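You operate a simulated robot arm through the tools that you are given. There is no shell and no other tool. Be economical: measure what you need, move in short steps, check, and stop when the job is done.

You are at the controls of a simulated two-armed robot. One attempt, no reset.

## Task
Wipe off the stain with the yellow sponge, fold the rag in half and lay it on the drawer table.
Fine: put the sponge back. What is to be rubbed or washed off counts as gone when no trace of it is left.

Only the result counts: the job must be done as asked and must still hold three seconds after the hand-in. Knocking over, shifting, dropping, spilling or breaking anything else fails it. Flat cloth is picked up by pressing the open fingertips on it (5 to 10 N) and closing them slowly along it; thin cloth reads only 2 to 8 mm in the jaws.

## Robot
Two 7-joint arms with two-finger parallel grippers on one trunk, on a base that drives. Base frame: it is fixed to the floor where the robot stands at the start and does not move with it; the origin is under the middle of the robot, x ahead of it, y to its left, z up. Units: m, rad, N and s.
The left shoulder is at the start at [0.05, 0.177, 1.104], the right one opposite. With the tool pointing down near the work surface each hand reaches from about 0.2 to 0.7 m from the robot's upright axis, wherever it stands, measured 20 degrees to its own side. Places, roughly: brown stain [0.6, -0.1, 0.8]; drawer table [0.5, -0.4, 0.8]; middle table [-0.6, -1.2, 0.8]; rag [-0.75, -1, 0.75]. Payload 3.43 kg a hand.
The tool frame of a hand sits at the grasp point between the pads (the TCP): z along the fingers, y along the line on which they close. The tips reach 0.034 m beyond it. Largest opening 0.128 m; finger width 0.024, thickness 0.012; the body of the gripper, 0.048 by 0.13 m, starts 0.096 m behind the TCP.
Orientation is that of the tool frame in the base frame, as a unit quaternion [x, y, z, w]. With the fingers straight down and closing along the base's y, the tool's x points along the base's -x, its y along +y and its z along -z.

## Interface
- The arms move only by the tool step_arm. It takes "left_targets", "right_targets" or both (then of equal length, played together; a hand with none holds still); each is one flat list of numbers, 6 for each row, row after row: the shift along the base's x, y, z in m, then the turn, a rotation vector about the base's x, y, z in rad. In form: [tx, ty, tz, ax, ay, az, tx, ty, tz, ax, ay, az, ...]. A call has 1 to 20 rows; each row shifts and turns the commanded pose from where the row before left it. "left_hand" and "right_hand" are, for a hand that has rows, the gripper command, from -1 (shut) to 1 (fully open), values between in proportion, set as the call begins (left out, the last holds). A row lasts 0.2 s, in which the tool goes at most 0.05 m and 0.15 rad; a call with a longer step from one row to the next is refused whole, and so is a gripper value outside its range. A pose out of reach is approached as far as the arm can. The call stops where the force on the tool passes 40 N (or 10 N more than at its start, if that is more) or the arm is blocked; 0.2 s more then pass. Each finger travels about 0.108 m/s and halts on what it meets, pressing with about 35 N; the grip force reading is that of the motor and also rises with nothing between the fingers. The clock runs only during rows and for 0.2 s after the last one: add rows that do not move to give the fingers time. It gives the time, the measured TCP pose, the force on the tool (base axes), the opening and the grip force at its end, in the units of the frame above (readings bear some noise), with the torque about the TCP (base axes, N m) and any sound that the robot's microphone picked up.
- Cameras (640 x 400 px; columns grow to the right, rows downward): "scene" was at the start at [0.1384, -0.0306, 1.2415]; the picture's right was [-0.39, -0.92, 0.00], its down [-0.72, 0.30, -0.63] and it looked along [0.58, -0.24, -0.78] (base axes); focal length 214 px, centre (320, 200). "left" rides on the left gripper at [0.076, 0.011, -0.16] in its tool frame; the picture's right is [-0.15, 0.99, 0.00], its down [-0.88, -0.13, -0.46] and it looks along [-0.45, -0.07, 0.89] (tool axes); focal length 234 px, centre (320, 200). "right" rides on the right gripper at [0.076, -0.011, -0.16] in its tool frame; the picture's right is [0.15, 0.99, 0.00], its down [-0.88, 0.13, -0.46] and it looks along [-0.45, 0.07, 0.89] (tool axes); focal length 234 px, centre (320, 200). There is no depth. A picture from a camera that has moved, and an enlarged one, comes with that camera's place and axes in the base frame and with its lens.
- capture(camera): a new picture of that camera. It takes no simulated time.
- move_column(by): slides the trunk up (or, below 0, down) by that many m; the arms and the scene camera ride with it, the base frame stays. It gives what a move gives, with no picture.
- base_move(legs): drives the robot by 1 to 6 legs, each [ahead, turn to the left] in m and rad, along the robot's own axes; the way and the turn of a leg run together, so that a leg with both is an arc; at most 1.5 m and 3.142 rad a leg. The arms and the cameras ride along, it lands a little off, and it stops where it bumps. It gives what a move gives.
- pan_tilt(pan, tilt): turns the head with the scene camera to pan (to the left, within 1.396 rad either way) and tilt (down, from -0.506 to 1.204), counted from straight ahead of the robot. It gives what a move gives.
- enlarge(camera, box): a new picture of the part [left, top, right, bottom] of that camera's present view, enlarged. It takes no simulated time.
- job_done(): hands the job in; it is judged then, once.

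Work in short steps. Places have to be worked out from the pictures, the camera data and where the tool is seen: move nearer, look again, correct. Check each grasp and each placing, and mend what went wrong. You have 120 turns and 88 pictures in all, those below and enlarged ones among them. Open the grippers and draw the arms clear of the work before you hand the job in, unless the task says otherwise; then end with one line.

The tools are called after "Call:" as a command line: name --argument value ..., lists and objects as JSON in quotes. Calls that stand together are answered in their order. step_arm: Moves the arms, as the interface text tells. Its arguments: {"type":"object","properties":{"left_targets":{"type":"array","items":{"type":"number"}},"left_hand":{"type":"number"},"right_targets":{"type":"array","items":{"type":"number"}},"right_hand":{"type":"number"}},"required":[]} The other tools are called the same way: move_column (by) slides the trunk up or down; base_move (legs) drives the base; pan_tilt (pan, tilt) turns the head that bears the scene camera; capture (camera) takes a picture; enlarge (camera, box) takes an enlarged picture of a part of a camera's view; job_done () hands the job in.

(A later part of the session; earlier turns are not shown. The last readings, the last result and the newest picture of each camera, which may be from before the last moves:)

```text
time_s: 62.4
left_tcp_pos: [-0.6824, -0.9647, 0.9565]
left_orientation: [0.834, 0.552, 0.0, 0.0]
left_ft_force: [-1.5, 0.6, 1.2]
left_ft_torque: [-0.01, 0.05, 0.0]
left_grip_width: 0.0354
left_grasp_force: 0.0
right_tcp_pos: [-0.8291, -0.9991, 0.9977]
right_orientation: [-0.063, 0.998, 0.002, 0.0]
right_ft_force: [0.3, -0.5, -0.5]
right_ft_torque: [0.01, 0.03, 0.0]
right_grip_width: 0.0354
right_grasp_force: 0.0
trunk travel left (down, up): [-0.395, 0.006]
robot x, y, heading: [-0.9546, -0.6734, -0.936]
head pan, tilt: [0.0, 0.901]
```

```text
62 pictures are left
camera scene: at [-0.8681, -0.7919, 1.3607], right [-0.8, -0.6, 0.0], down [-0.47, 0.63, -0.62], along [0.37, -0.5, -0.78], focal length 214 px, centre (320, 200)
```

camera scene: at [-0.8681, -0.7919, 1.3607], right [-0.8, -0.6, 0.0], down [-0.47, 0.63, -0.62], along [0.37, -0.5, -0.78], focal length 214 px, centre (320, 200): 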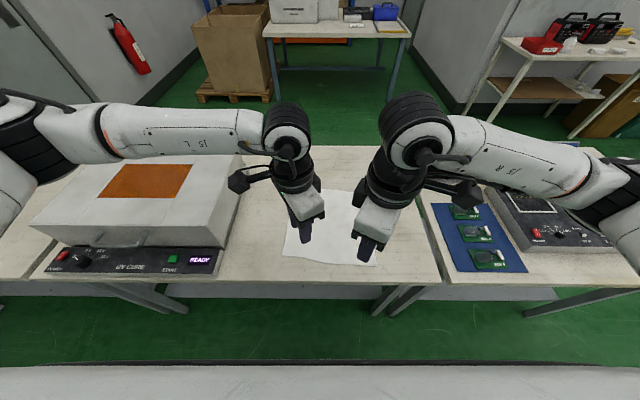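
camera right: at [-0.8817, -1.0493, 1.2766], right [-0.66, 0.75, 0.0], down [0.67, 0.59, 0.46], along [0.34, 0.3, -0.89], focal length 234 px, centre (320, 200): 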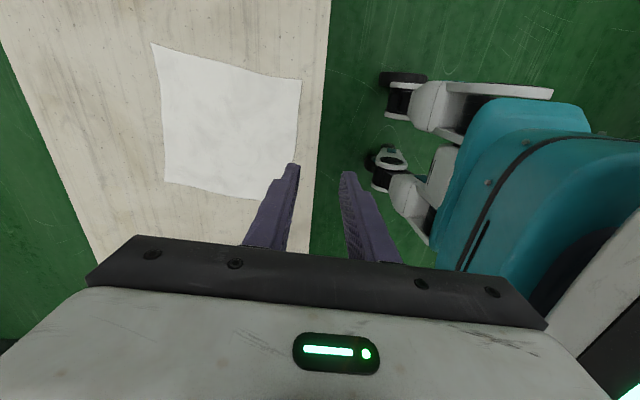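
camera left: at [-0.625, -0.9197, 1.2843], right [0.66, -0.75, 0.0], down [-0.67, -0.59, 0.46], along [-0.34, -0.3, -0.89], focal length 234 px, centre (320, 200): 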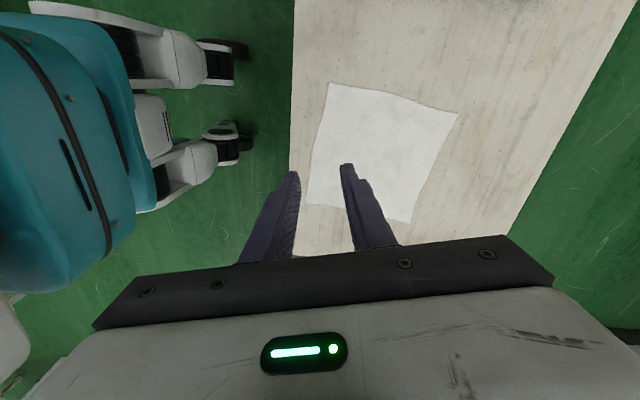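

Both hands now follow their commands, each with the jaws about 30° off fore-aft, which is fine for a pinch. I'll place them over the grasp points (-0.647, -0.972) and (-0.815, -1.078) and lower them.

Call:
step_arm --left_targets '[0.012, -0.003, -0.03, 0, 0, 0, 0.012, -0.002, -0.03, 0, 0, 0, 0.011, -0.002, -0.03, 0, 0, 0, 0, 0, -0.03, 0, 0, 0, 0, 0, 0, 0, 0, 0, 0, 0, 0, 0, 0, 0]' --right_targets '[0.005, -0.027, -0.03, 0, 0, 0, 0.005, -0.026, -0.03, 0, 0, 0, 0.004, -0.026, -0.03, 0, 0, 0, 0, 0, -0.04, 0, 0, 0, 0, 0, -0.035, 0, 0, 0, 0, 0, 0, 0, 0, 0]'

Call:
capture --camera "right"

Call:
capture --camera "left"

Call:
enlarge --camera "scene" --box '[220, 150, 440, 290]'

```text
time_s: 63.8
left_tcp_pos: [-0.648, -0.971, 0.8352]
left_orientation: [0.834, 0.551, 0.0, 0.0]
left_ft_force: [0.1, -1.4, 0.7]
left_ft_torque: [0.0, 0.05, 0.01]
left_grip_width: 0.0352
left_grasp_force: 0.2
right_tcp_pos: [-0.8153, -1.0782, 0.8327]
right_orientation: [-0.064, 0.998, 0.001, 0.001]
right_ft_force: [0.2, -0.3, -0.5]
right_ft_torque: [0.03, 0.02, 0.0]
right_grip_width: 0.0352
right_grasp_force: 0.2
trunk travel left (down, up): [-0.395, 0.006]
robot x, y, heading: [-0.9552, -0.6709, -0.93]
head pan, tilt: [0.0, 0.901]
```

```text
61 pictures are left
camera right: at [-0.889, -1.0991, 0.993], right [-0.27, 0.96, 0.0], down [0.86, 0.24, 0.46], along [0.44, 0.13, -0.89], focal length 234 px, centre (320, 200)
```

right: 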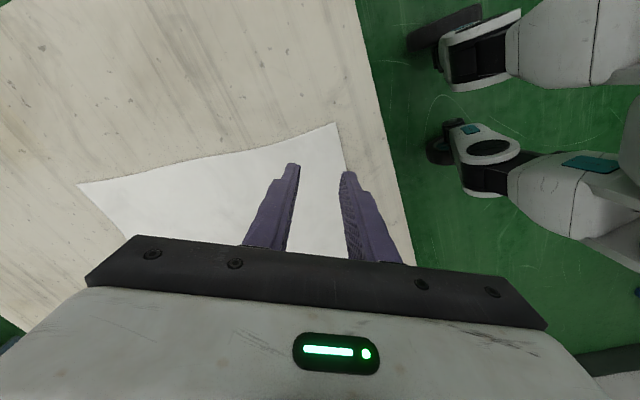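

```text
60 pictures are left
camera left: at [-0.6077, -0.9049, 0.9948], right [0.85, -0.52, 0.0], down [-0.46, -0.76, 0.46], along [-0.24, -0.39, -0.89], focal length 234 px, centre (320, 200)
```

left: 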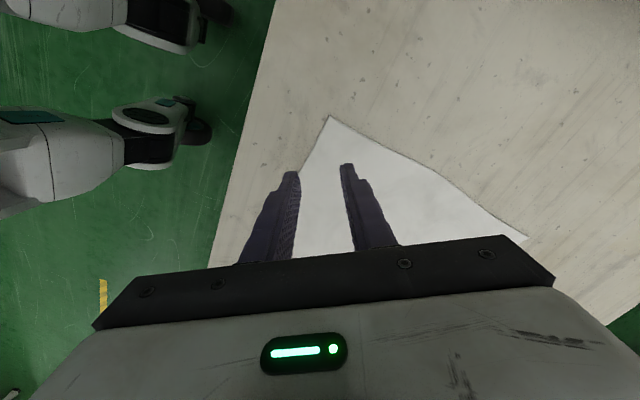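

```text
2.86 times, centred on (330, 220) of scene
camera zoom: at [-0.868, -0.7918, 1.3607], right [-0.8, -0.6, 0.0], down [-0.47, 0.63, -0.62], along [0.37, -0.5, -0.78], focal length 613 px, centre (291, 143)
```

zoom: 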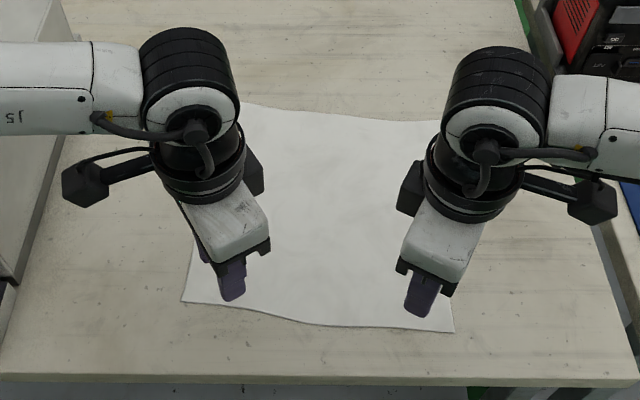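

By my numbers the left outer finger is just off the cloth edge and the right one sits right on it. I'll shift left 18 mm and right 12 mm inward, and lower to just above contact.

Call:
step_arm --left_targets '[0.009, -0.0156, -0.015, 0, 0, 0, 0, 0, -0.019, 0, 0, 0, 0, 0, 0, 0, 0, 0]' --right_targets '[0.006, -0.0104, -0.015, 0, 0, 0, 0, 0, -0.017, 0, 0, 0, 0, 0, 0, 0, 0, 0]'

Call:
step_arm --left_targets '[0, 0, -0.004, 0, 0, 0, 0, 0, 0, 0, 0, 0]' --right_targets '[0, 0, -0.004, 0, 0, 0, 0, 0, 0, 0, 0, 0]'

```text
time_s: 64.6
left_tcp_pos: [-0.639, -0.9889, 0.8018]
left_orientation: [0.834, 0.551, 0.0, 0.0]
left_ft_force: [0.0, -0.4, -0.3]
left_ft_torque: [-0.01, -0.02, 0.02]
left_grip_width: 0.0352
left_grasp_force: 0.1
right_tcp_pos: [-0.8091, -1.0891, 0.8012]
right_orientation: [-0.064, 0.998, 0.001, 0.0]
right_ft_force: [-0.9, -0.1, -0.6]
right_ft_torque: [-0.02, -0.01, -0.02]
right_grip_width: 0.0352
right_grasp_force: 0.1
trunk travel left (down, up): [-0.395, 0.006]
robot x, y, heading: [-0.9503, -0.6711, -0.933]
head pan, tilt: [0.0, 0.901]
```

```text
time_s: 65.2
left_tcp_pos: [-0.6392, -0.9892, 0.7979]
left_orientation: [0.835, 0.551, 0.0, 0.0]
left_ft_force: [0.6, 0.3, -1.0]
left_ft_torque: [0.01, 0.02, 0.01]
left_grip_width: 0.035
left_grasp_force: 0.0
right_tcp_pos: [-0.8094, -1.0878, 0.7983]
right_orientation: [-0.064, 0.998, 0.001, 0.0]
right_ft_force: [-0.7, 0.4, -0.7]
right_ft_torque: [-0.01, -0.02, 0.02]
right_grip_width: 0.0353
right_grasp_force: 0.1
trunk travel left (down, up): [-0.395, 0.006]
robot x, y, heading: [-0.9541, -0.6721, -0.932]
head pan, tilt: [0.0, 0.901]
```

No contact yet, so I'll go down in 1.5 mm increments.

Call:
step_arm --left_targets '[0, 0, -0.002, 0, 0, 0, 0, 0, 0, 0, 0, 0]' --right_targets '[0, 0, -0.002, 0, 0, 0, 0, 0, 0, 0, 0, 0]'

Call:
step_arm --left_targets '[0, 0, -0.0015, 0, 0, 0, 0, 0, 0, 0, 0, 0]' --right_targets '[0, 0, -0.0015, 0, 0, 0, 0, 0, 0, 0, 0, 0]'

```text
time_s: 65.8
left_tcp_pos: [-0.6393, -0.988, 0.7975]
left_orientation: [0.835, 0.551, 0.0, 0.0]
left_ft_force: [-0.4, 0.4, -0.7]
left_ft_torque: [-0.01, 0.01, 0.0]
left_grip_width: 0.0353
left_grasp_force: 0.0
right_tcp_pos: [-0.8112, -1.0886, 0.7951]
right_orientation: [-0.063, 0.998, 0.002, 0.0]
right_ft_force: [-0.9, 0.1, 0.5]
right_ft_torque: [0.07, 0.07, 0.01]
right_grip_width: 0.0353
right_grasp_force: 0.0
trunk travel left (down, up): [-0.395, 0.006]
robot x, y, heading: [-0.9532, -0.6721, -0.935]
head pan, tilt: [0.0, 0.901]
```

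```text
time_s: 66.4
left_tcp_pos: [-0.6392, -0.9879, 0.7955]
left_orientation: [0.834, 0.552, -0.001, 0.001]
left_ft_force: [0.1, -0.6, 0.9]
left_ft_torque: [0.01, 0.02, 0.02]
left_grip_width: 0.0348
left_grasp_force: 0.0
right_tcp_pos: [-0.8092, -1.0883, 0.7953]
right_orientation: [-0.063, 0.998, 0.001, 0.001]
right_ft_force: [-0.5, 0.5, 7.1]
right_ft_torque: [0.05, 0.11, -0.01]
right_grip_width: 0.0352
right_grasp_force: 0.2
trunk travel left (down, up): [-0.395, 0.006]
robot x, y, heading: [-0.9513, -0.674, -0.932]
head pan, tilt: [0.0, 0.901]
```

The right hand is pressing at 7 N and the left is barely touching. I'll lower the left one 1 mm more.

Call:
step_arm --left_targets '[0, 0, -0.001, 0, 0, 0, 0, 0, 0, 0, 0, 0]'

```text
time_s: 67.0
left_tcp_pos: [-0.6399, -0.9878, 0.7948]
left_orientation: [0.834, 0.552, 0.0, 0.001]
left_ft_force: [1.7, 0.7, 12.2]
left_ft_torque: [0.21, 0.13, -0.06]
left_grip_width: 0.0346
left_grasp_force: 0.0
right_tcp_pos: [-0.8084, -1.0875, 0.7954]
right_orientation: [-0.063, 0.998, -0.001, 0.001]
right_ft_force: [-0.3, -0.5, 6.1]
right_ft_torque: [0.07, 0.04, 0.02]
right_grip_width: 0.0353
right_grasp_force: 0.0
trunk travel left (down, up): [-0.395, 0.006]
robot x, y, heading: [-0.9532, -0.6697, -0.932]
head pan, tilt: [0.0, 0.901]
```

The left hand reads 12 N. I'll ease it up 0.4 mm and close slowly in stages.

Call:
step_arm --left_targets '[0, 0, -0.0, 0, 0, 0, 0, 0, 0.0004, 0, 0, 0]' --right_targets '[0, 0, 0, 0, 0, 0, 0, 0, 0, 0, 0, 0]' --left_hand -0.55 --right_hand -0.55

Call:
step_arm --left_targets '[0, 0, 0, 0, 0, 0]' --right_targets '[0, 0, 0, 0, 0, 0]' --left_hand -0.65 --right_hand -0.65

Call:
step_arm --left_targets '[0, 0, 0, 0, 0, 0]' --right_targets '[0, 0, 0, 0, 0, 0]' --left_hand -0.75 --right_hand -0.75

Call:
step_arm --left_targets '[0, 0, 0, 0, 0, 0]' --right_targets '[0, 0, 0, 0, 0, 0]' --left_hand -0.85 --right_hand -0.85

Call:
step_arm --left_targets '[0, 0, 0, 0, 0, 0, 0, 0, 0, 0, 0, 0]' --right_targets '[0, 0, 0, 0, 0, 0, 0, 0, 0, 0, 0, 0]' --left_hand -1 --right_hand -1

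Call:
enlarge --camera "scene" --box '[220, 150, 440, 290]'

```text
time_s: 67.6
left_tcp_pos: [-0.6388, -0.9876, 0.7961]
left_orientation: [0.835, 0.551, -0.002, 0.001]
left_ft_force: [-1.1, -1.5, 12.6]
left_ft_torque: [0.14, 0.22, 0.08]
left_grip_width: 0.0289
left_grasp_force: 0.0
right_tcp_pos: [-0.8102, -1.0876, 0.7953]
right_orientation: [-0.064, 0.998, 0.001, 0.001]
right_ft_force: [1.6, 0.4, 6.4]
right_ft_torque: [0.06, 0.0, -0.04]
right_grip_width: 0.0283
right_grasp_force: 0.1
trunk travel left (down, up): [-0.395, 0.006]
robot x, y, heading: [-0.9532, -0.6748, -0.924]
head pan, tilt: [0.0, 0.901]
```

```text
time_s: 68.0
left_tcp_pos: [-0.6409, -0.9873, 0.795]
left_orientation: [0.834, 0.551, -0.001, 0.001]
left_ft_force: [-2.8, -2.0, 13.0]
left_ft_torque: [0.08, 0.22, 0.08]
left_grip_width: 0.0228
left_grasp_force: 0.4
right_tcp_pos: [-0.8099, -1.088, 0.7949]
right_orientation: [-0.064, 0.998, 0.002, 0.0]
right_ft_force: [3.0, 1.4, 7.0]
right_ft_torque: [0.08, -0.04, -0.06]
right_grip_width: 0.0223
right_grasp_force: 0.0
trunk travel left (down, up): [-0.395, 0.006]
robot x, y, heading: [-0.9551, -0.674, -0.933]
head pan, tilt: [0.0, 0.901]
```

```text
time_s: 68.4
left_tcp_pos: [-0.6383, -0.9877, 0.7951]
left_orientation: [0.834, 0.552, -0.001, 0.001]
left_ft_force: [-2.6, -4.1, 13.7]
left_ft_torque: [0.06, 0.2, 0.05]
left_grip_width: 0.0164
left_grasp_force: 0.1
right_tcp_pos: [-0.8102, -1.0876, 0.7957]
right_orientation: [-0.064, 0.998, 0.0, 0.001]
right_ft_force: [1.9, 2.1, 7.4]
right_ft_torque: [0.1, -0.03, -0.03]
right_grip_width: 0.0166
right_grasp_force: 0.9
trunk travel left (down, up): [-0.395, 0.006]
robot x, y, heading: [-0.9522, -0.6783, -0.933]
head pan, tilt: [0.0, 0.901]
```

```text
time_s: 68.8
left_tcp_pos: [-0.6403, -0.9874, 0.7958]
left_orientation: [0.834, 0.551, 0.0, 0.001]
left_ft_force: [-4.1, -2.3, 14.5]
left_ft_torque: [0.06, 0.24, 0.04]
left_grip_width: 0.0106
left_grasp_force: 0.8
right_tcp_pos: [-0.8089, -1.0877, 0.7967]
right_orientation: [-0.064, 0.998, 0.0, 0.0]
right_ft_force: [3.8, 0.9, 6.6]
right_ft_torque: [0.07, -0.08, -0.03]
right_grip_width: 0.0101
right_grasp_force: 0.9
trunk travel left (down, up): [-0.395, 0.006]
robot x, y, heading: [-0.9568, -0.6753, -0.931]
head pan, tilt: [0.0, 0.901]
```

```text
time_s: 69.4
left_tcp_pos: [-0.6411, -0.9886, 0.7948]
left_orientation: [0.834, 0.552, -0.001, 0.001]
left_ft_force: [-6.3, -3.2, 13.2]
left_ft_torque: [0.0, 0.23, 0.06]
left_grip_width: 0.002
left_grasp_force: 35.2
right_tcp_pos: [-0.8108, -1.0861, 0.7969]
right_orientation: [-0.064, 0.998, 0.001, 0.002]
right_ft_force: [5.0, 4.3, 9.5]
right_ft_torque: [0.22, -0.22, 0.02]
right_grip_width: 0.002
right_grasp_force: 34.7
trunk travel left (down, up): [-0.395, 0.006]
robot x, y, heading: [-0.9525, -0.6728, -0.932]
head pan, tilt: [0.0, 0.901]
```

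```text
2.86 times, centred on (330, 220) of scene
camera zoom: at [-0.8692, -0.7902, 1.361], right [-0.8, -0.6, 0.0], down [-0.47, 0.63, -0.62], along [0.37, -0.5, -0.78], focal length 613 px, centre (291, 143)
```

zoom: 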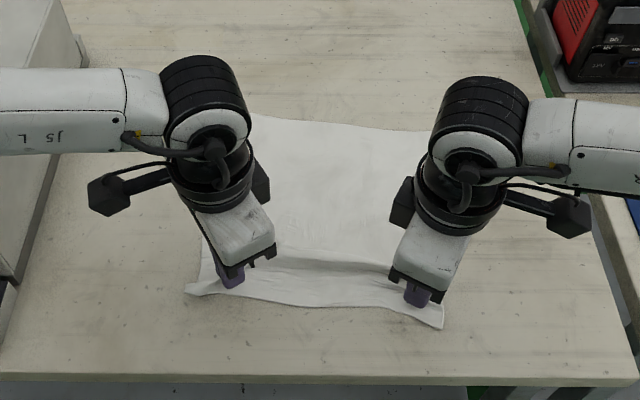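

Both jaws read 2 mm with the cloth bunched between them, so the pinches hold. I'll lift gently.

Call:
step_arm --left_targets '[0, 0, 0.02, 0, 0, 0, 0, 0, 0.03, 0, 0, 0, 0, 0, 0.03, 0, 0, 0, 0, 0, 0.03, 0, 0, 0, 0, 0, 0.03, 0, 0, 0, 0, 0, 0.03, 0, 0, 0]' --right_targets '[0, 0, 0.02, 0, 0, 0, 0, 0, 0.03, 0, 0, 0, 0, 0, 0.03, 0, 0, 0, 0, 0, 0.03, 0, 0, 0, 0, 0, 0.03, 0, 0, 0, 0, 0, 0.03, 0, 0, 0]'

Call:
capture --camera "scene"

```text
time_s: 70.8
left_tcp_pos: [-0.6382, -0.9876, 0.964]
left_orientation: [0.834, 0.552, 0.0, 0.0]
left_ft_force: [-3.3, -2.0, 0.3]
left_ft_torque: [-0.07, 0.13, 0.02]
left_grip_width: 0.0019
left_grasp_force: 35.3
right_tcp_pos: [-0.8117, -1.0879, 0.9658]
right_orientation: [-0.064, 0.998, 0.001, 0.0]
right_ft_force: [3.5, 2.9, 0.0]
right_ft_torque: [0.06, -0.15, 0.03]
right_grip_width: 0.0019
right_grasp_force: 34.7
trunk travel left (down, up): [-0.395, 0.006]
robot x, y, heading: [-0.9517, -0.6716, -0.932]
head pan, tilt: [0.0, 0.901]
```

```text
57 pictures are left
camera scene: at [-0.8682, -0.7916, 1.3606], right [-0.8, -0.6, 0.0], down [-0.47, 0.63, -0.62], along [0.37, -0.5, -0.78], focal length 214 px, centre (320, 200)
```

scene: 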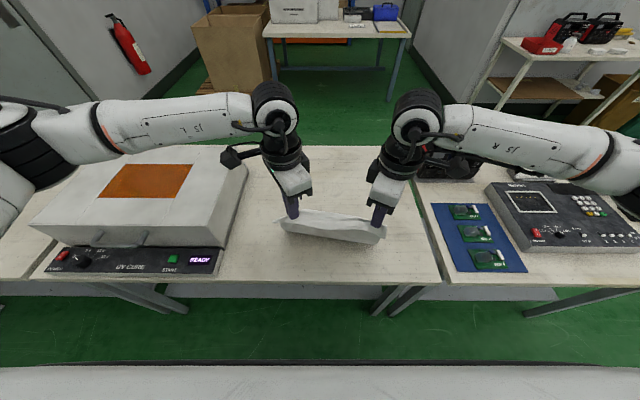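

The rag hangs from both hands. I'll keep lifting, with a slight forward shift.

Call:
step_arm --left_targets '[0.005, -0.007, 0.03, 0, 0, 0, 0.005, -0.007, 0.03, 0, 0, 0, 0.005, -0.007, 0.03, 0, 0, 0, 0.005, -0.007, 0.03, 0, 0, 0, 0.005, -0.007, 0.03, 0, 0, 0]' --right_targets '[0.005, -0.007, 0.03, 0, 0, 0, 0.005, -0.007, 0.03, 0, 0, 0, 0.005, -0.007, 0.03, 0, 0, 0, 0.005, -0.007, 0.03, 0, 0, 0, 0.005, -0.007, 0.03, 0, 0, 0]'

Call:
capture --camera "scene"

```text
time_s: 72.0
left_tcp_pos: [-0.6152, -1.02, 1.1029]
left_orientation: [0.834, 0.551, -0.001, 0.0]
left_ft_force: [-6.5, -3.7, -2.5]
left_ft_torque: [-0.16, 0.27, -0.02]
left_grip_width: 0.0019
left_grasp_force: 35.2
left hand out of reach, approached as far as the arm can: row 5
right_tcp_pos: [-0.7907, -1.115, 1.0725]
right_orientation: [-0.055, 0.998, -0.002, 0.0]
right_ft_force: [7.2, 3.4, 1.4]
right_ft_torque: [0.14, -0.23, 0.04]
right_grip_width: 0.0018
right_grasp_force: 34.6
right hand out of reach, approached as far as the arm can: row 4, 5
trunk travel left (down, up): [-0.395, 0.006]
robot x, y, heading: [-0.9525, -0.6725, -0.931]
head pan, tilt: [0.0, 0.901]
```

```text
56 pictures are left
camera scene: at [-0.868, -0.7919, 1.3606], right [-0.8, -0.6, 0.0], down [-0.47, 0.63, -0.62], along [0.37, -0.5, -0.78], focal length 214 px, centre (320, 200)
```

scene: 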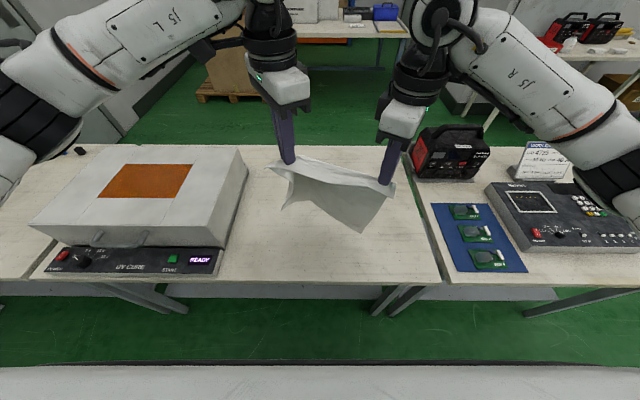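

The right wrist tops out at z≈1.07, but the rag hangs clear of the table. I'll level the hands, ease the tension, then reverse the robot 0.2 m so the cloth clears the table edge before turning.

Call:
step_arm --left_targets '[-0.005, -0.003, -0.015, 0, 0, 0, -0.003, -0.001, -0.015, 0, 0, 0, 0, 0, 0, 0, 0, 0]'

Call:
base_move --legs '[[-0.2, 0]]'

Call:
pan_tilt --pan 1.0 --tilt 0.7

Call:
capture --camera "scene"

Call:
capture --camera "right"

```text
time_s: 72.8
left_tcp_pos: [-0.6226, -1.0255, 1.0739]
left_orientation: [0.834, 0.552, 0.001, -0.001]
left_ft_force: [-0.3, 0.0, 0.4]
left_ft_torque: [-0.02, 0.02, 0.01]
left_grip_width: 0.0022
left_grasp_force: 35.1
right_tcp_pos: [-0.7904, -1.1162, 1.0717]
right_orientation: [-0.054, 0.999, -0.002, -0.001]
right_ft_force: [0.4, 1.2, -0.7]
right_ft_torque: [-0.02, 0.0, 0.0]
right_grip_width: 0.0017
right_grasp_force: 34.7
trunk travel left (down, up): [-0.395, 0.006]
robot x, y, heading: [-0.9533, -0.6749, -0.934]
head pan, tilt: [0.0, 0.901]
```

```text
time_s: 74.4
left_tcp_pos: [-0.7428, -0.8638, 1.0748]
left_orientation: [0.834, 0.552, 0.0, 0.0]
left_ft_force: [0.0, -0.4, 0.2]
left_ft_torque: [0.01, -0.01, -0.02]
left_grip_width: 0.0021
left_grasp_force: 35.0
right_tcp_pos: [-0.9095, -0.9549, 1.0732]
right_orientation: [-0.054, 0.999, -0.001, -0.001]
right_ft_force: [-0.3, 1.0, -0.1]
right_ft_torque: [-0.05, 0.0, -0.02]
right_grip_width: 0.0017
right_grasp_force: 35.6
trunk travel left (down, up): [-0.395, 0.006]
robot x, y, heading: [-1.0746, -0.5111, -0.936]
head pan, tilt: [0.0, 0.901]
```

```text
time_s: 75.6
left_tcp_pos: [-0.7415, -0.8641, 1.075]
left_orientation: [0.835, 0.551, -0.001, 0.0]
left_ft_force: [0.3, 0.8, 0.0]
left_ft_torque: [0.05, 0.06, 0.01]
left_grip_width: 0.0018
left_grasp_force: 34.9
right_tcp_pos: [-0.9109, -0.9538, 1.0721]
right_orientation: [-0.054, 0.999, -0.002, -0.001]
right_ft_force: [-0.3, 0.0, -0.4]
right_ft_torque: [0.05, -0.05, -0.02]
right_grip_width: 0.002
right_grasp_force: 34.9
trunk travel left (down, up): [-0.395, 0.006]
robot x, y, heading: [-1.0715, -0.5173, -0.939]
head pan, tilt: [1.0, 0.7]
```

```text
55 pictures are left
camera scene: at [-0.9472, -0.5653, 1.3768], right [0.07, -1.0, 0.0], down [-0.64, -0.04, -0.76], along [0.76, 0.05, -0.64], focal length 214 px, centre (320, 200)
```

scene: 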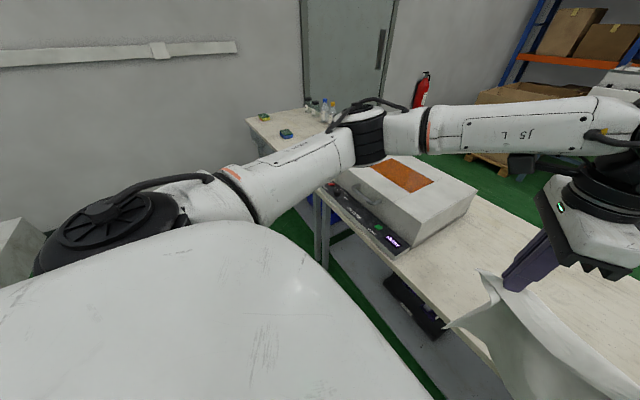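

```text
54 pictures are left
camera right: at [-0.9838, -0.9731, 1.2325], right [-0.25, 0.97, 0.0], down [0.86, 0.23, 0.45], along [0.44, 0.11, -0.89], focal length 234 px, centre (320, 200)
```

right: 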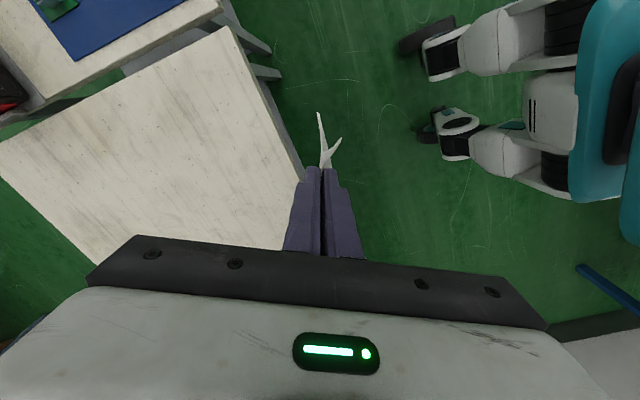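

The rag hangs clear of the table edge. I'll turn left to face along the tables toward the drawer table and look at the path.

Call:
base_move --legs '[[0, 1.54]]'

Call:
pan_tilt --pan 0.3 --tilt 0.6

Call:
capture --camera "scene"

```text
time_s: 79.8
left_tcp_pos: [-0.7112, -0.195, 1.0745]
left_orientation: [0.215, 0.977, 0.0, 0.0]
left_ft_force: [-0.3, -0.5, -0.1]
left_ft_torque: [-0.04, -0.01, -0.04]
left_grip_width: 0.0022
left_grasp_force: 35.0
right_tcp_pos: [-0.6271, -0.3645, 1.0715]
right_orientation: [0.735, -0.678, 0.003, 0.0]
right_ft_force: [-0.6, -0.4, 0.2]
right_ft_torque: [-0.02, -0.04, -0.03]
right_grip_width: 0.002
right_grasp_force: 34.5
trunk travel left (down, up): [-0.395, 0.006]
robot x, y, heading: [-1.071, -0.5112, 0.609]
head pan, tilt: [1.0, 0.7]
```

```text
time_s: 80.9
left_tcp_pos: [-0.7107, -0.1952, 1.0742]
left_orientation: [0.215, 0.977, 0.0, 0.0]
left_ft_force: [0.1, -0.1, -0.7]
left_ft_torque: [-0.02, 0.0, -0.02]
left_grip_width: 0.0022
left_grasp_force: 35.2
right_tcp_pos: [-0.6255, -0.3655, 1.0726]
right_orientation: [0.736, -0.677, 0.003, 0.0]
right_ft_force: [-0.1, -0.2, 0.0]
right_ft_torque: [-0.01, 0.03, -0.05]
right_grip_width: 0.0019
right_grasp_force: 35.6
trunk travel left (down, up): [-0.395, 0.006]
robot x, y, heading: [-1.0738, -0.5132, 0.608]
head pan, tilt: [0.3, 0.6]
```

```text
53 pictures are left
camera scene: at [-0.9619, -0.4048, 1.3854], right [0.79, -0.61, 0.0], down [-0.35, -0.45, -0.82], along [0.51, 0.65, -0.57], focal length 214 px, centre (320, 200)
```

scene: 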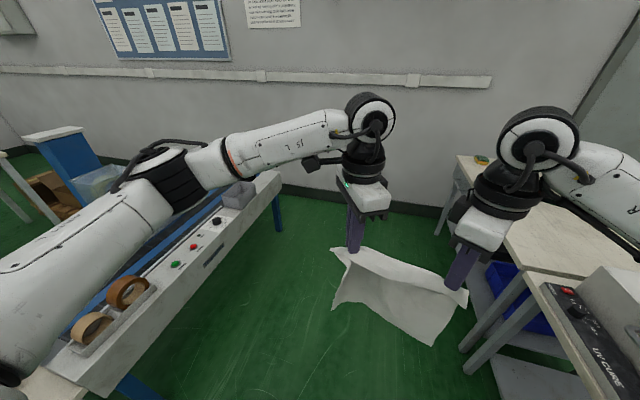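

A conveyor stands to the left, but its edge is about 0.5 m from my axis, so the path is clear. I'll drive ahead 1.16 m, turn right to face the drawer table, and look.

Call:
base_move --legs '[[1.16, 0], [0, -1.57]]'

Call:
pan_tilt --pan 0 --tilt 0.9

Call:
capture --camera "scene"

```text
time_s: 90.6
left_tcp_pos: [0.1726, -0.243, 1.0747]
left_orientation: [0.854, 0.519, 0.0, 0.0]
left_ft_force: [-0.1, 0.3, -0.8]
left_ft_torque: [0.0, 0.0, 0.06]
left_grip_width: 0.0018
left_grasp_force: 35.4
right_tcp_pos: [-0.001, -0.3197, 1.0715]
right_orientation: [-0.017, 1.0, -0.003, -0.001]
right_ft_force: [0.7, 0.1, 0.9]
right_ft_torque: [0.0, -0.02, 0.05]
right_grip_width: 0.002
right_grasp_force: 35.1
trunk travel left (down, up): [-0.395, 0.006]
robot x, y, heading: [-0.1322, 0.1347, -1.012]
head pan, tilt: [0.3, 0.6]
```

```text
time_s: 91.4
left_tcp_pos: [0.1737, -0.2422, 1.0748]
left_orientation: [0.854, 0.52, 0.0, 0.0]
left_ft_force: [-0.6, 0.1, -0.5]
left_ft_torque: [0.01, 0.02, -0.01]
left_grip_width: 0.002
left_grasp_force: 35.4
right_tcp_pos: [-0.0027, -0.3199, 1.073]
right_orientation: [-0.017, 1.0, -0.001, -0.001]
right_ft_force: [0.2, -0.3, -0.5]
right_ft_torque: [0.01, 0.0, 0.03]
right_grip_width: 0.0021
right_grasp_force: 35.2
trunk travel left (down, up): [-0.395, 0.006]
robot x, y, heading: [-0.1305, 0.1295, -1.002]
head pan, tilt: [0.0, 0.901]
```

```text
52 pictures are left
camera scene: at [-0.054, 0.0089, 1.3607], right [-0.85, -0.53, 0.0], down [-0.42, 0.66, -0.62], along [0.33, -0.53, -0.78], focal length 214 px, centre (320, 200)
```

scene: 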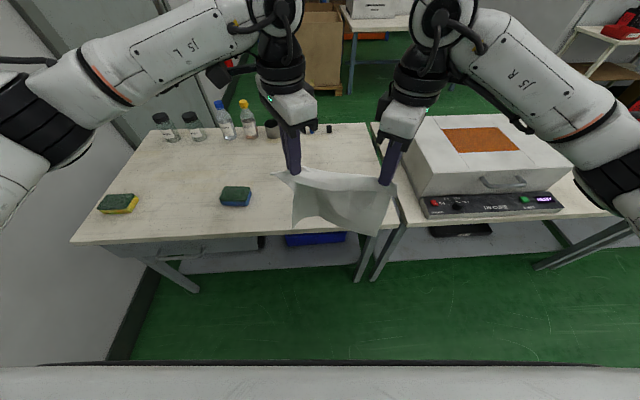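

I'm facing the drawer table. The rag hangs at table position e1≈-0.09, right of the blue sponge and over free surface. I'll drive ahead 0.2 m with a slight heading correction.

Call:
base_move --legs '[[0.2, 0.04]]'

Call:
capture --camera "scene"

Call:
capture --camera "left"

```text
time_s: 93.0
left_tcp_pos: [0.2987, -0.3973, 1.0732]
left_orientation: [0.844, 0.537, 0.0, 0.0]
left_ft_force: [-0.2, -0.4, -1.2]
left_ft_torque: [-0.03, 0.0, 0.03]
left_grip_width: 0.0019
left_grasp_force: 35.0
right_tcp_pos: [0.127, -0.4816, 1.0721]
right_orientation: [-0.038, 0.999, -0.002, -0.002]
right_ft_force: [0.0, -0.7, 0.5]
right_ft_torque: [0.06, 0.03, 0.05]
right_grip_width: 0.0018
right_grasp_force: 34.6
trunk travel left (down, up): [-0.395, 0.006]
robot x, y, heading: [-0.0204, -0.0334, -0.968]
head pan, tilt: [0.0, 0.901]
```

```text
51 pictures are left
camera scene: at [0.0618, -0.1557, 1.3605], right [-0.82, -0.57, 0.0], down [-0.45, 0.65, -0.62], along [0.35, -0.51, -0.78], focal length 214 px, centre (320, 200)
```

scene: 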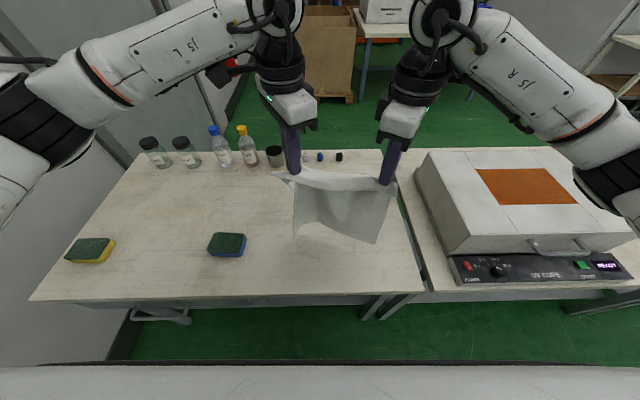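

```text
50 pictures are left
camera left: at [0.3401, -0.3324, 1.2326], right [0.83, -0.55, 0.0], down [-0.49, -0.74, 0.46], along [-0.25, -0.38, -0.89], focal length 234 px, centre (320, 200)
```

left: 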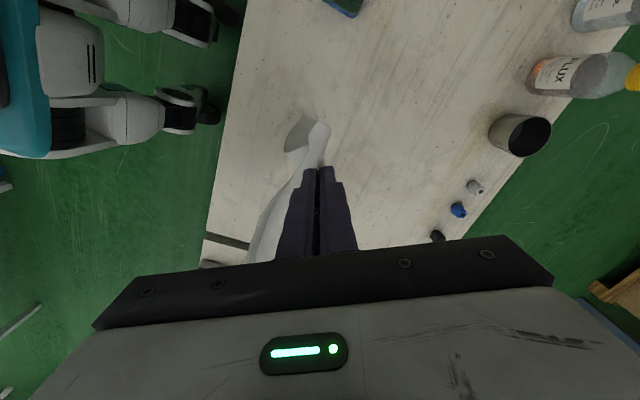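

Next I'll lay the rag: the hanging bottom edge touches down far out at e2≈0.61, the hands come back toward me to lay it flat, then arc forward to fold it. First I'll square up the right hand and move both forward.

Call:
step_arm --left_targets '[0.0164, -0.0233, 0, 0, 0, 0, 0.0164, -0.0233, 0, 0, 0, 0, 0.0164, -0.0233, 0, 0, 0, 0, 0.0164, -0.0233, 0, 0, 0, 0, 0, 0, 0, 0, 0, 0]' --right_targets '[0.0204, -0.029, 0, 0, 0, 0, 0.0204, -0.029, 0, 0, 0, 0, 0.0204, -0.029, 0, 0, 0, 0, 0.0204, -0.029, 0, 0, 0, 0, 0, 0, 0, 0, 0, 0]'

Call:
enlarge --camera "scene" --box '[200, 60, 456, 220]'

Call:
capture --camera "left"

```text
time_s: 94.2
left_tcp_pos: [0.2974, -0.3971, 1.074]
left_orientation: [0.843, 0.538, 0.0, 0.0]
left_ft_force: [0.5, 0.9, -0.2]
left_ft_torque: [-0.04, 0.03, 0.05]
left_grip_width: 0.002
left_grasp_force: 34.9
left hand out of reach, approached as far as the arm can: row 1, 2, 3, 4
right_tcp_pos: [0.1273, -0.4794, 1.0726]
right_orientation: [-0.038, 0.999, -0.001, -0.001]
right_ft_force: [0.4, 0.7, 0.0]
right_ft_torque: [0.0, 0.0, 0.03]
right_grip_width: 0.0018
right_grasp_force: 34.6
right hand out of reach, approached as far as the arm can: row 1, 2, 3, 4
trunk travel left (down, up): [-0.395, 0.006]
robot x, y, heading: [-0.0221, -0.034, -0.966]
head pan, tilt: [0.0, 0.901]
```

```text
2.50 times, centred on (328, 140) of scene
camera zoom: at [0.0613, -0.1551, 1.3606], right [-0.82, -0.57, 0.0], down [-0.45, 0.64, -0.62], along [0.35, -0.51, -0.78], focal length 536 px, centre (300, 350)
```

zoom: 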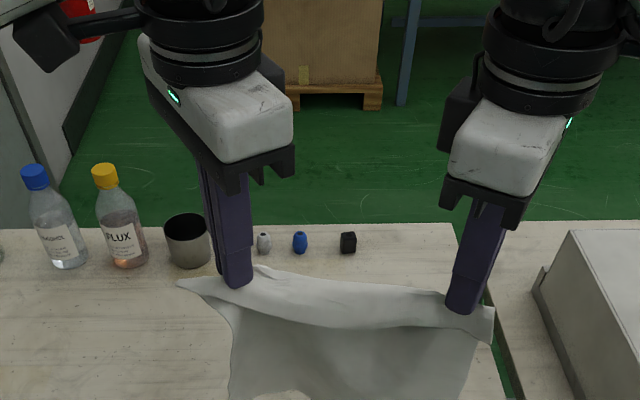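

```text
48 pictures are left
camera left: at [0.3396, -0.3318, 1.2329], right [0.83, -0.55, 0.0], down [-0.49, -0.74, 0.46], along [-0.25, -0.38, -0.89], focal length 234 px, centre (320, 200)
```

left: 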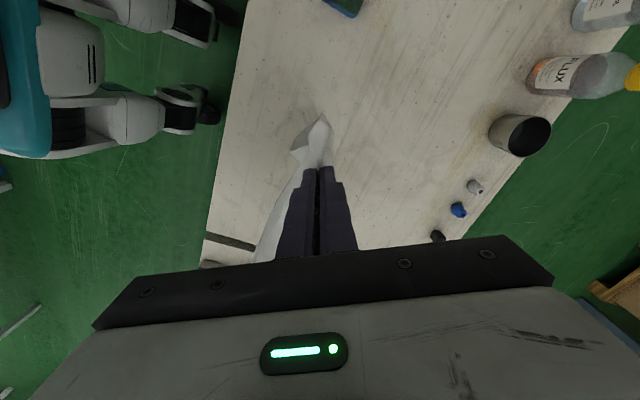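

The arms can't go farther forward at this height with this wrist yaw. So I'll do the horizontal part with the base instead. I'll nudge the robot 4 cm closer, then lower the hands until the hem is near the table.

Call:
base_move --legs '[[0.04, 0]]'

Call:
step_arm --left_targets '[0, 0, -0.02, 0, 0, 0, 0, 0, 0, 0, 0, 0]' --right_targets '[0, 0, -0.02, 0, 0, 0, 0, 0, 0, 0, 0, 0]'

Call:
pan_tilt --pan -0.1 --tilt 1.0

Call:
enlarge --camera "scene" --box '[200, 80, 456, 240]'

```text
time_s: 95.1
left_tcp_pos: [0.3204, -0.4301, 1.0734]
left_orientation: [0.843, 0.537, 0.0, -0.001]
left_ft_force: [0.1, -0.7, 0.1]
left_ft_torque: [0.06, 0.01, 0.0]
left_grip_width: 0.0021
left_grasp_force: 35.7
right_tcp_pos: [0.1508, -0.5141, 1.0715]
right_orientation: [-0.039, 0.999, -0.002, -0.002]
right_ft_force: [0.4, -0.1, -0.2]
right_ft_torque: [0.07, 0.03, 0.02]
right_grip_width: 0.0018
right_grasp_force: 35.0
trunk travel left (down, up): [-0.395, 0.006]
robot x, y, heading: [0.0065, -0.0651, -0.963]
head pan, tilt: [0.0, 0.901]
```

```text
time_s: 95.7
left_tcp_pos: [0.3212, -0.43, 1.0547]
left_orientation: [0.844, 0.537, 0.0, 0.0]
left_ft_force: [-0.6, -0.2, -0.3]
left_ft_torque: [0.0, 0.0, 0.03]
left_grip_width: 0.0022
left_grasp_force: 34.8
right_tcp_pos: [0.1504, -0.5139, 1.0528]
right_orientation: [-0.039, 0.999, -0.003, -0.001]
right_ft_force: [0.8, -0.7, -0.4]
right_ft_torque: [0.0, -0.01, 0.01]
right_grip_width: 0.0017
right_grasp_force: 35.5
trunk travel left (down, up): [-0.395, 0.006]
robot x, y, heading: [0.0019, -0.0657, -0.968]
head pan, tilt: [0.0, 0.901]
```

```text
time_s: 96.3
left_tcp_pos: [0.3215, -0.4287, 1.0527]
left_orientation: [0.843, 0.538, 0.0, 0.0]
left_ft_force: [-0.6, -0.1, 0.2]
left_ft_torque: [0.0, 0.0, 0.05]
left_grip_width: 0.0023
left_grasp_force: 35.1
right_tcp_pos: [0.1497, -0.5139, 1.0523]
right_orientation: [-0.038, 0.999, -0.002, -0.002]
right_ft_force: [1.3, -0.1, 1.0]
right_ft_torque: [-0.02, 0.0, 0.05]
right_grip_width: 0.0019
right_grasp_force: 35.0
trunk travel left (down, up): [-0.395, 0.006]
robot x, y, heading: [0.0032, -0.07, -0.967]
head pan, tilt: [-0.099, 1.0]
```

```text
2.50 times, centred on (328, 160) of scene
camera zoom: at [0.0749, -0.1866, 1.3534], right [-0.87, -0.48, 0.0], down [-0.41, 0.74, -0.54], along [0.26, -0.47, -0.84], focal length 536 px, centre (300, 300)
```

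zoom: 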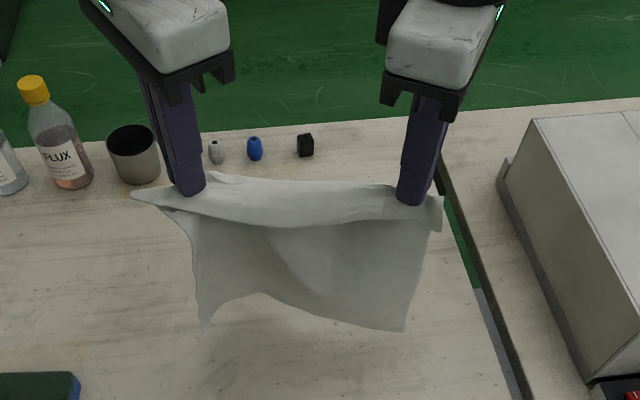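

The hem is almost at the table, right below the hands. I'll square the left hand back 3 cm, lower to set the hem down, reverse the base 0.12 m to start laying, and look.

Call:
step_arm --left_targets '[-0.0085, 0.0123, -0.01, 0, 0, 0, -0.0085, 0.0123, -0.015, 0, 0, 0, 0, 0, -0.01, 0, 0, 0, 0, 0, 0, 0, 0, 0]' --right_targets '[0, 0, -0.01, 0, 0, 0, 0, 0, -0.015, 0, 0, 0, 0, 0, -0.01, 0, 0, 0, 0, 0, 0, 0, 0, 0]'

Call:
base_move --legs '[[-0.12, 0]]'

Call:
enlarge --camera "scene" --box '[180, 60, 468, 240]'

```text
time_s: 97.3
left_tcp_pos: [0.3039, -0.4034, 1.0188]
left_orientation: [0.843, 0.538, 0.0, 0.001]
left_ft_force: [0.3, 0.0, -0.9]
left_ft_torque: [-0.02, 0.02, 0.03]
left_grip_width: 0.0021
left_grasp_force: 35.0
right_tcp_pos: [0.1496, -0.5127, 1.0176]
right_orientation: [-0.038, 0.999, -0.002, -0.001]
right_ft_force: [0.3, -0.6, 0.2]
right_ft_torque: [-0.01, 0.02, 0.03]
right_grip_width: 0.0019
right_grasp_force: 34.9
trunk travel left (down, up): [-0.395, 0.006]
robot x, y, heading: [0.0015, -0.0698, -0.968]
head pan, tilt: [-0.099, 1.0]
```

```text
time_s: 98.6
left_tcp_pos: [0.2371, -0.3047, 1.0192]
left_orientation: [0.842, 0.539, 0.0, 0.0]
left_ft_force: [-1.0, 0.2, -0.4]
left_ft_torque: [-0.04, -0.03, 0.03]
left_grip_width: 0.0019
left_grasp_force: 35.3
right_tcp_pos: [0.0829, -0.4149, 1.0186]
right_orientation: [-0.04, 0.999, -0.003, 0.0]
right_ft_force: [0.3, -0.5, 0.2]
right_ft_torque: [-0.09, -0.05, 0.04]
right_grip_width: 0.0018
right_grasp_force: 35.6
trunk travel left (down, up): [-0.395, 0.006]
robot x, y, heading: [-0.067, 0.0297, -0.964]
head pan, tilt: [-0.099, 1.0]
```

```text
2.22 times, centred on (324, 150) of scene
camera zoom: at [0.0071, -0.0882, 1.3536], right [-0.87, -0.49, 0.0], down [-0.41, 0.73, -0.54], along [0.26, -0.47, -0.84], focal length 477 px, centre (311, 311)
```

zoom: 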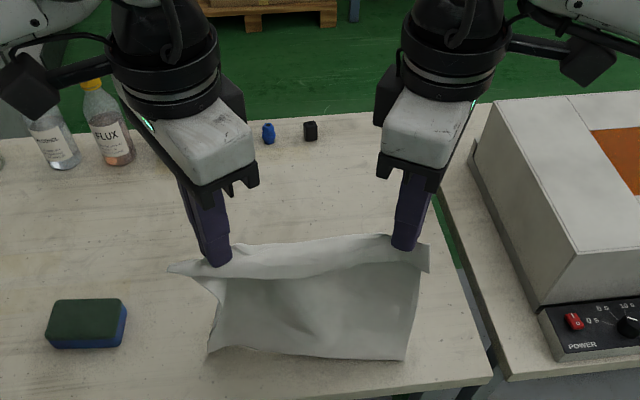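

The hem hadn't reached the table and was just hanging under the hands. I'll go ahead again and then lower while moving back slowly, so the hem trails away from me.

Call:
base_move --legs '[[0.13, 0]]'

Call:
step_arm --left_targets '[-0.0057, 0.0082, -0.015, 0, 0, 0, -0.0057, 0.0082, -0.015, 0, 0, 0, -0.0057, 0.0082, -0.015, 0, 0, 0, -0.0057, 0.0082, -0.015, 0, 0, 0, -0.0057, 0.0082, -0.01, 0, 0, 0]' --right_targets '[-0.0057, 0.0082, -0.015, 0, 0, 0, -0.0057, 0.0082, -0.015, 0, 0, 0, -0.0057, 0.0082, -0.015, 0, 0, 0, -0.0057, 0.0082, -0.015, 0, 0, 0, -0.0057, 0.0082, -0.01, 0, 0, 0]'

Call:
enlarge --camera "scene" --box '[180, 60, 468, 240]'

```text
time_s: 99.8
left_tcp_pos: [0.3106, -0.413, 1.0188]
left_orientation: [0.842, 0.539, 0.0, 0.0]
left_ft_force: [-0.6, -0.1, -0.1]
left_ft_torque: [0.02, 0.03, 0.03]
left_grip_width: 0.002
left_grasp_force: 35.1
right_tcp_pos: [0.1567, -0.5219, 1.0168]
right_orientation: [-0.039, 0.999, -0.002, -0.001]
right_ft_force: [0.4, 0.2, 0.3]
right_ft_torque: [0.04, 0.02, 0.02]
right_grip_width: 0.0017
right_grasp_force: 34.4
trunk travel left (down, up): [-0.395, 0.006]
robot x, y, heading: [0.0063, -0.0751, -0.967]
head pan, tilt: [-0.099, 1.0]
```

```text
time_s: 101.0
left_tcp_pos: [0.2822, -0.3708, 0.9506]
left_orientation: [0.843, 0.538, 0.0, 0.0]
left_ft_force: [-0.2, -0.6, 0.4]
left_ft_torque: [0.01, 0.01, -0.01]
left_grip_width: 0.0022
left_grasp_force: 35.3
right_tcp_pos: [0.1279, -0.4797, 0.9477]
right_orientation: [-0.039, 0.999, -0.002, -0.001]
right_ft_force: [0.5, -0.2, 0.6]
right_ft_torque: [0.0, 0.0, 0.02]
right_grip_width: 0.0018
right_grasp_force: 35.1
trunk travel left (down, up): [-0.395, 0.006]
robot x, y, heading: [0.007, -0.0742, -0.967]
head pan, tilt: [-0.099, 1.0]
```

```text
2.22 times, centred on (324, 150) of scene
camera zoom: at [0.0812, -0.1952, 1.3535], right [-0.87, -0.49, 0.0], down [-0.41, 0.74, -0.54], along [0.26, -0.47, -0.84], focal length 477 px, centre (311, 311)
```

zoom: 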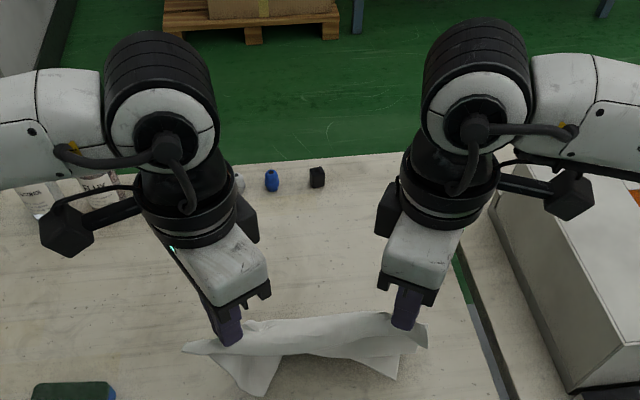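

The side corners sit below the hands and the middle is hidden. I'll reverse the base 0.08 m at this height to see whether the hem trails.

Call:
base_move --legs '[[-0.08, 0]]'

Call:
enlarge --camera "scene" --box '[180, 60, 468, 240]'

Call:
capture --camera "left"

```text
time_s: 102.1
left_tcp_pos: [0.2353, -0.3068, 0.9495]
left_orientation: [0.843, 0.538, 0.0, 0.0]
left_ft_force: [-0.7, -0.1, 0.4]
left_ft_torque: [-0.03, 0.0, -0.01]
left_grip_width: 0.0023
left_grasp_force: 34.7
right_tcp_pos: [0.0832, -0.4145, 0.9483]
right_orientation: [-0.039, 0.999, -0.003, -0.001]
right_ft_force: [-1.0, 0.6, -0.4]
right_ft_torque: [0.0, 0.01, 0.01]
right_grip_width: 0.0016
right_grasp_force: 34.9
trunk travel left (down, up): [-0.395, 0.006]
robot x, y, heading: [-0.0329, -0.0118, -0.962]
head pan, tilt: [-0.099, 1.0]
```

```text
2.22 times, centred on (324, 150) of scene
camera zoom: at [0.0357, -0.1296, 1.3536], right [-0.87, -0.49, 0.0], down [-0.41, 0.74, -0.54], along [0.26, -0.47, -0.84], focal length 477 px, centre (311, 311)
```

zoom: 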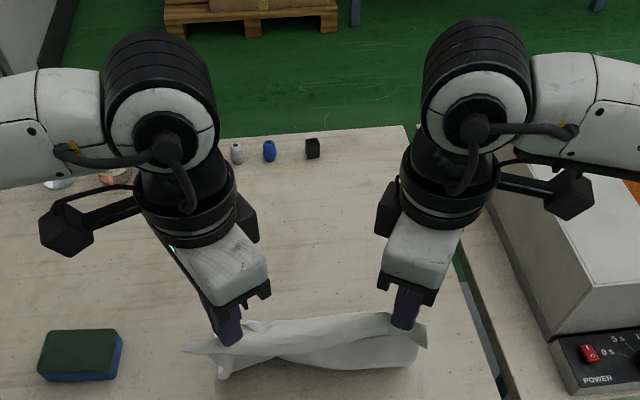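

```text
43 pictures are left
camera left: at [0.2778, -0.2411, 1.1085], right [0.84, -0.55, 0.0], down [-0.49, -0.74, 0.46], along [-0.25, -0.38, -0.89], focal length 234 px, centre (320, 200)
```

left: 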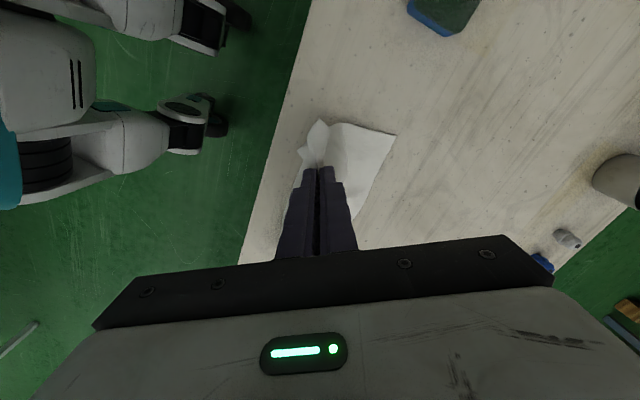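

The left camera shows the hem trailing forward nicely, at e2≈0.485. That would put the fold line only about 3 cm inside the table edge, so I'll lift, go forward again, and test whether the arms reach farther at this lower height.

Call:
step_arm --left_targets '[0, 0, 0.03, 0, 0, 0, 0, 0, 0.025, 0, 0, 0]' --right_targets '[0, 0, 0.03, 0, 0, 0, 0, 0, 0.025, 0, 0, 0]'

Call:
base_move --legs '[[0.085, 0]]'

Call:
step_arm --left_targets '[0.0142, -0.0206, 0, 0, 0, 0, 0.0142, -0.0206, 0, 0, 0, 0, 0.0142, -0.0206, 0, 0, 0, 0, 0.0142, -0.0206, 0, 0, 0, 0, 0.0142, -0.0206, 0, 0, 0, 0, 0.0142, -0.0206, 0, 0, 0, 0]' --right_targets '[0.0142, -0.0206, 0, 0, 0, 0, 0.0142, -0.0206, 0, 0, 0, 0, 0.0142, -0.0206, 0, 0, 0, 0, 0.0142, -0.0206, 0, 0, 0, 0, 0.0142, -0.0206, 0, 0, 0, 0, 0.0142, -0.0206, 0, 0, 0, 0]'

```text
time_s: 102.7
left_tcp_pos: [0.2353, -0.307, 1.0047]
left_orientation: [0.843, 0.539, 0.001, 0.0]
left_ft_force: [0.4, 0.2, 0.0]
left_ft_torque: [0.01, -0.01, 0.05]
left_grip_width: 0.0022
left_grasp_force: 34.8
right_tcp_pos: [0.0807, -0.4147, 1.0021]
right_orientation: [-0.039, 0.999, -0.002, -0.001]
right_ft_force: [0.2, 0.2, 0.5]
right_ft_torque: [0.0, -0.02, 0.02]
right_grip_width: 0.0017
right_grasp_force: 35.4
trunk travel left (down, up): [-0.395, 0.006]
robot x, y, heading: [-0.0384, -0.0114, -0.963]
head pan, tilt: [-0.099, 1.0]
```

```text
time_s: 103.8
left_tcp_pos: [0.2839, -0.3765, 1.0047]
left_orientation: [0.843, 0.539, 0.0, 0.001]
left_ft_force: [-0.2, -0.3, -0.2]
left_ft_torque: [0.02, -0.03, 0.05]
left_grip_width: 0.0021
left_grasp_force: 34.6
right_tcp_pos: [0.1289, -0.4858, 1.0026]
right_orientation: [-0.039, 0.999, -0.002, -0.001]
right_ft_force: [0.0, 0.0, 0.7]
right_ft_torque: [0.03, 0.03, 0.07]
right_grip_width: 0.0016
right_grasp_force: 34.8
trunk travel left (down, up): [-0.395, 0.006]
robot x, y, heading: [0.0083, -0.0806, -0.968]
head pan, tilt: [-0.099, 1.0]
```

```text
time_s: 105.2
left_tcp_pos: [0.3311, -0.445, 1.0055]
left_orientation: [0.843, 0.538, 0.0, 0.0]
left_ft_force: [0.7, 0.1, -0.4]
left_ft_torque: [0.04, 0.01, 0.05]
left_grip_width: 0.0019
left_grasp_force: 34.4
left hand out of reach, approached as far as the arm can: row 4, 5, 6
right_tcp_pos: [0.1569, -0.5252, 1.0028]
right_orientation: [-0.039, 0.999, -0.002, -0.002]
right_ft_force: [-0.2, 0.8, 0.0]
right_ft_torque: [0.0, 0.01, 0.03]
right_grip_width: 0.0019
right_grasp_force: 35.4
right hand out of reach, approached as far as the arm can: row 3, 4, 5, 6
trunk travel left (down, up): [-0.395, 0.006]
robot x, y, heading: [0.0098, -0.0789, -0.966]
head pan, tilt: [-0.099, 1.0]
```

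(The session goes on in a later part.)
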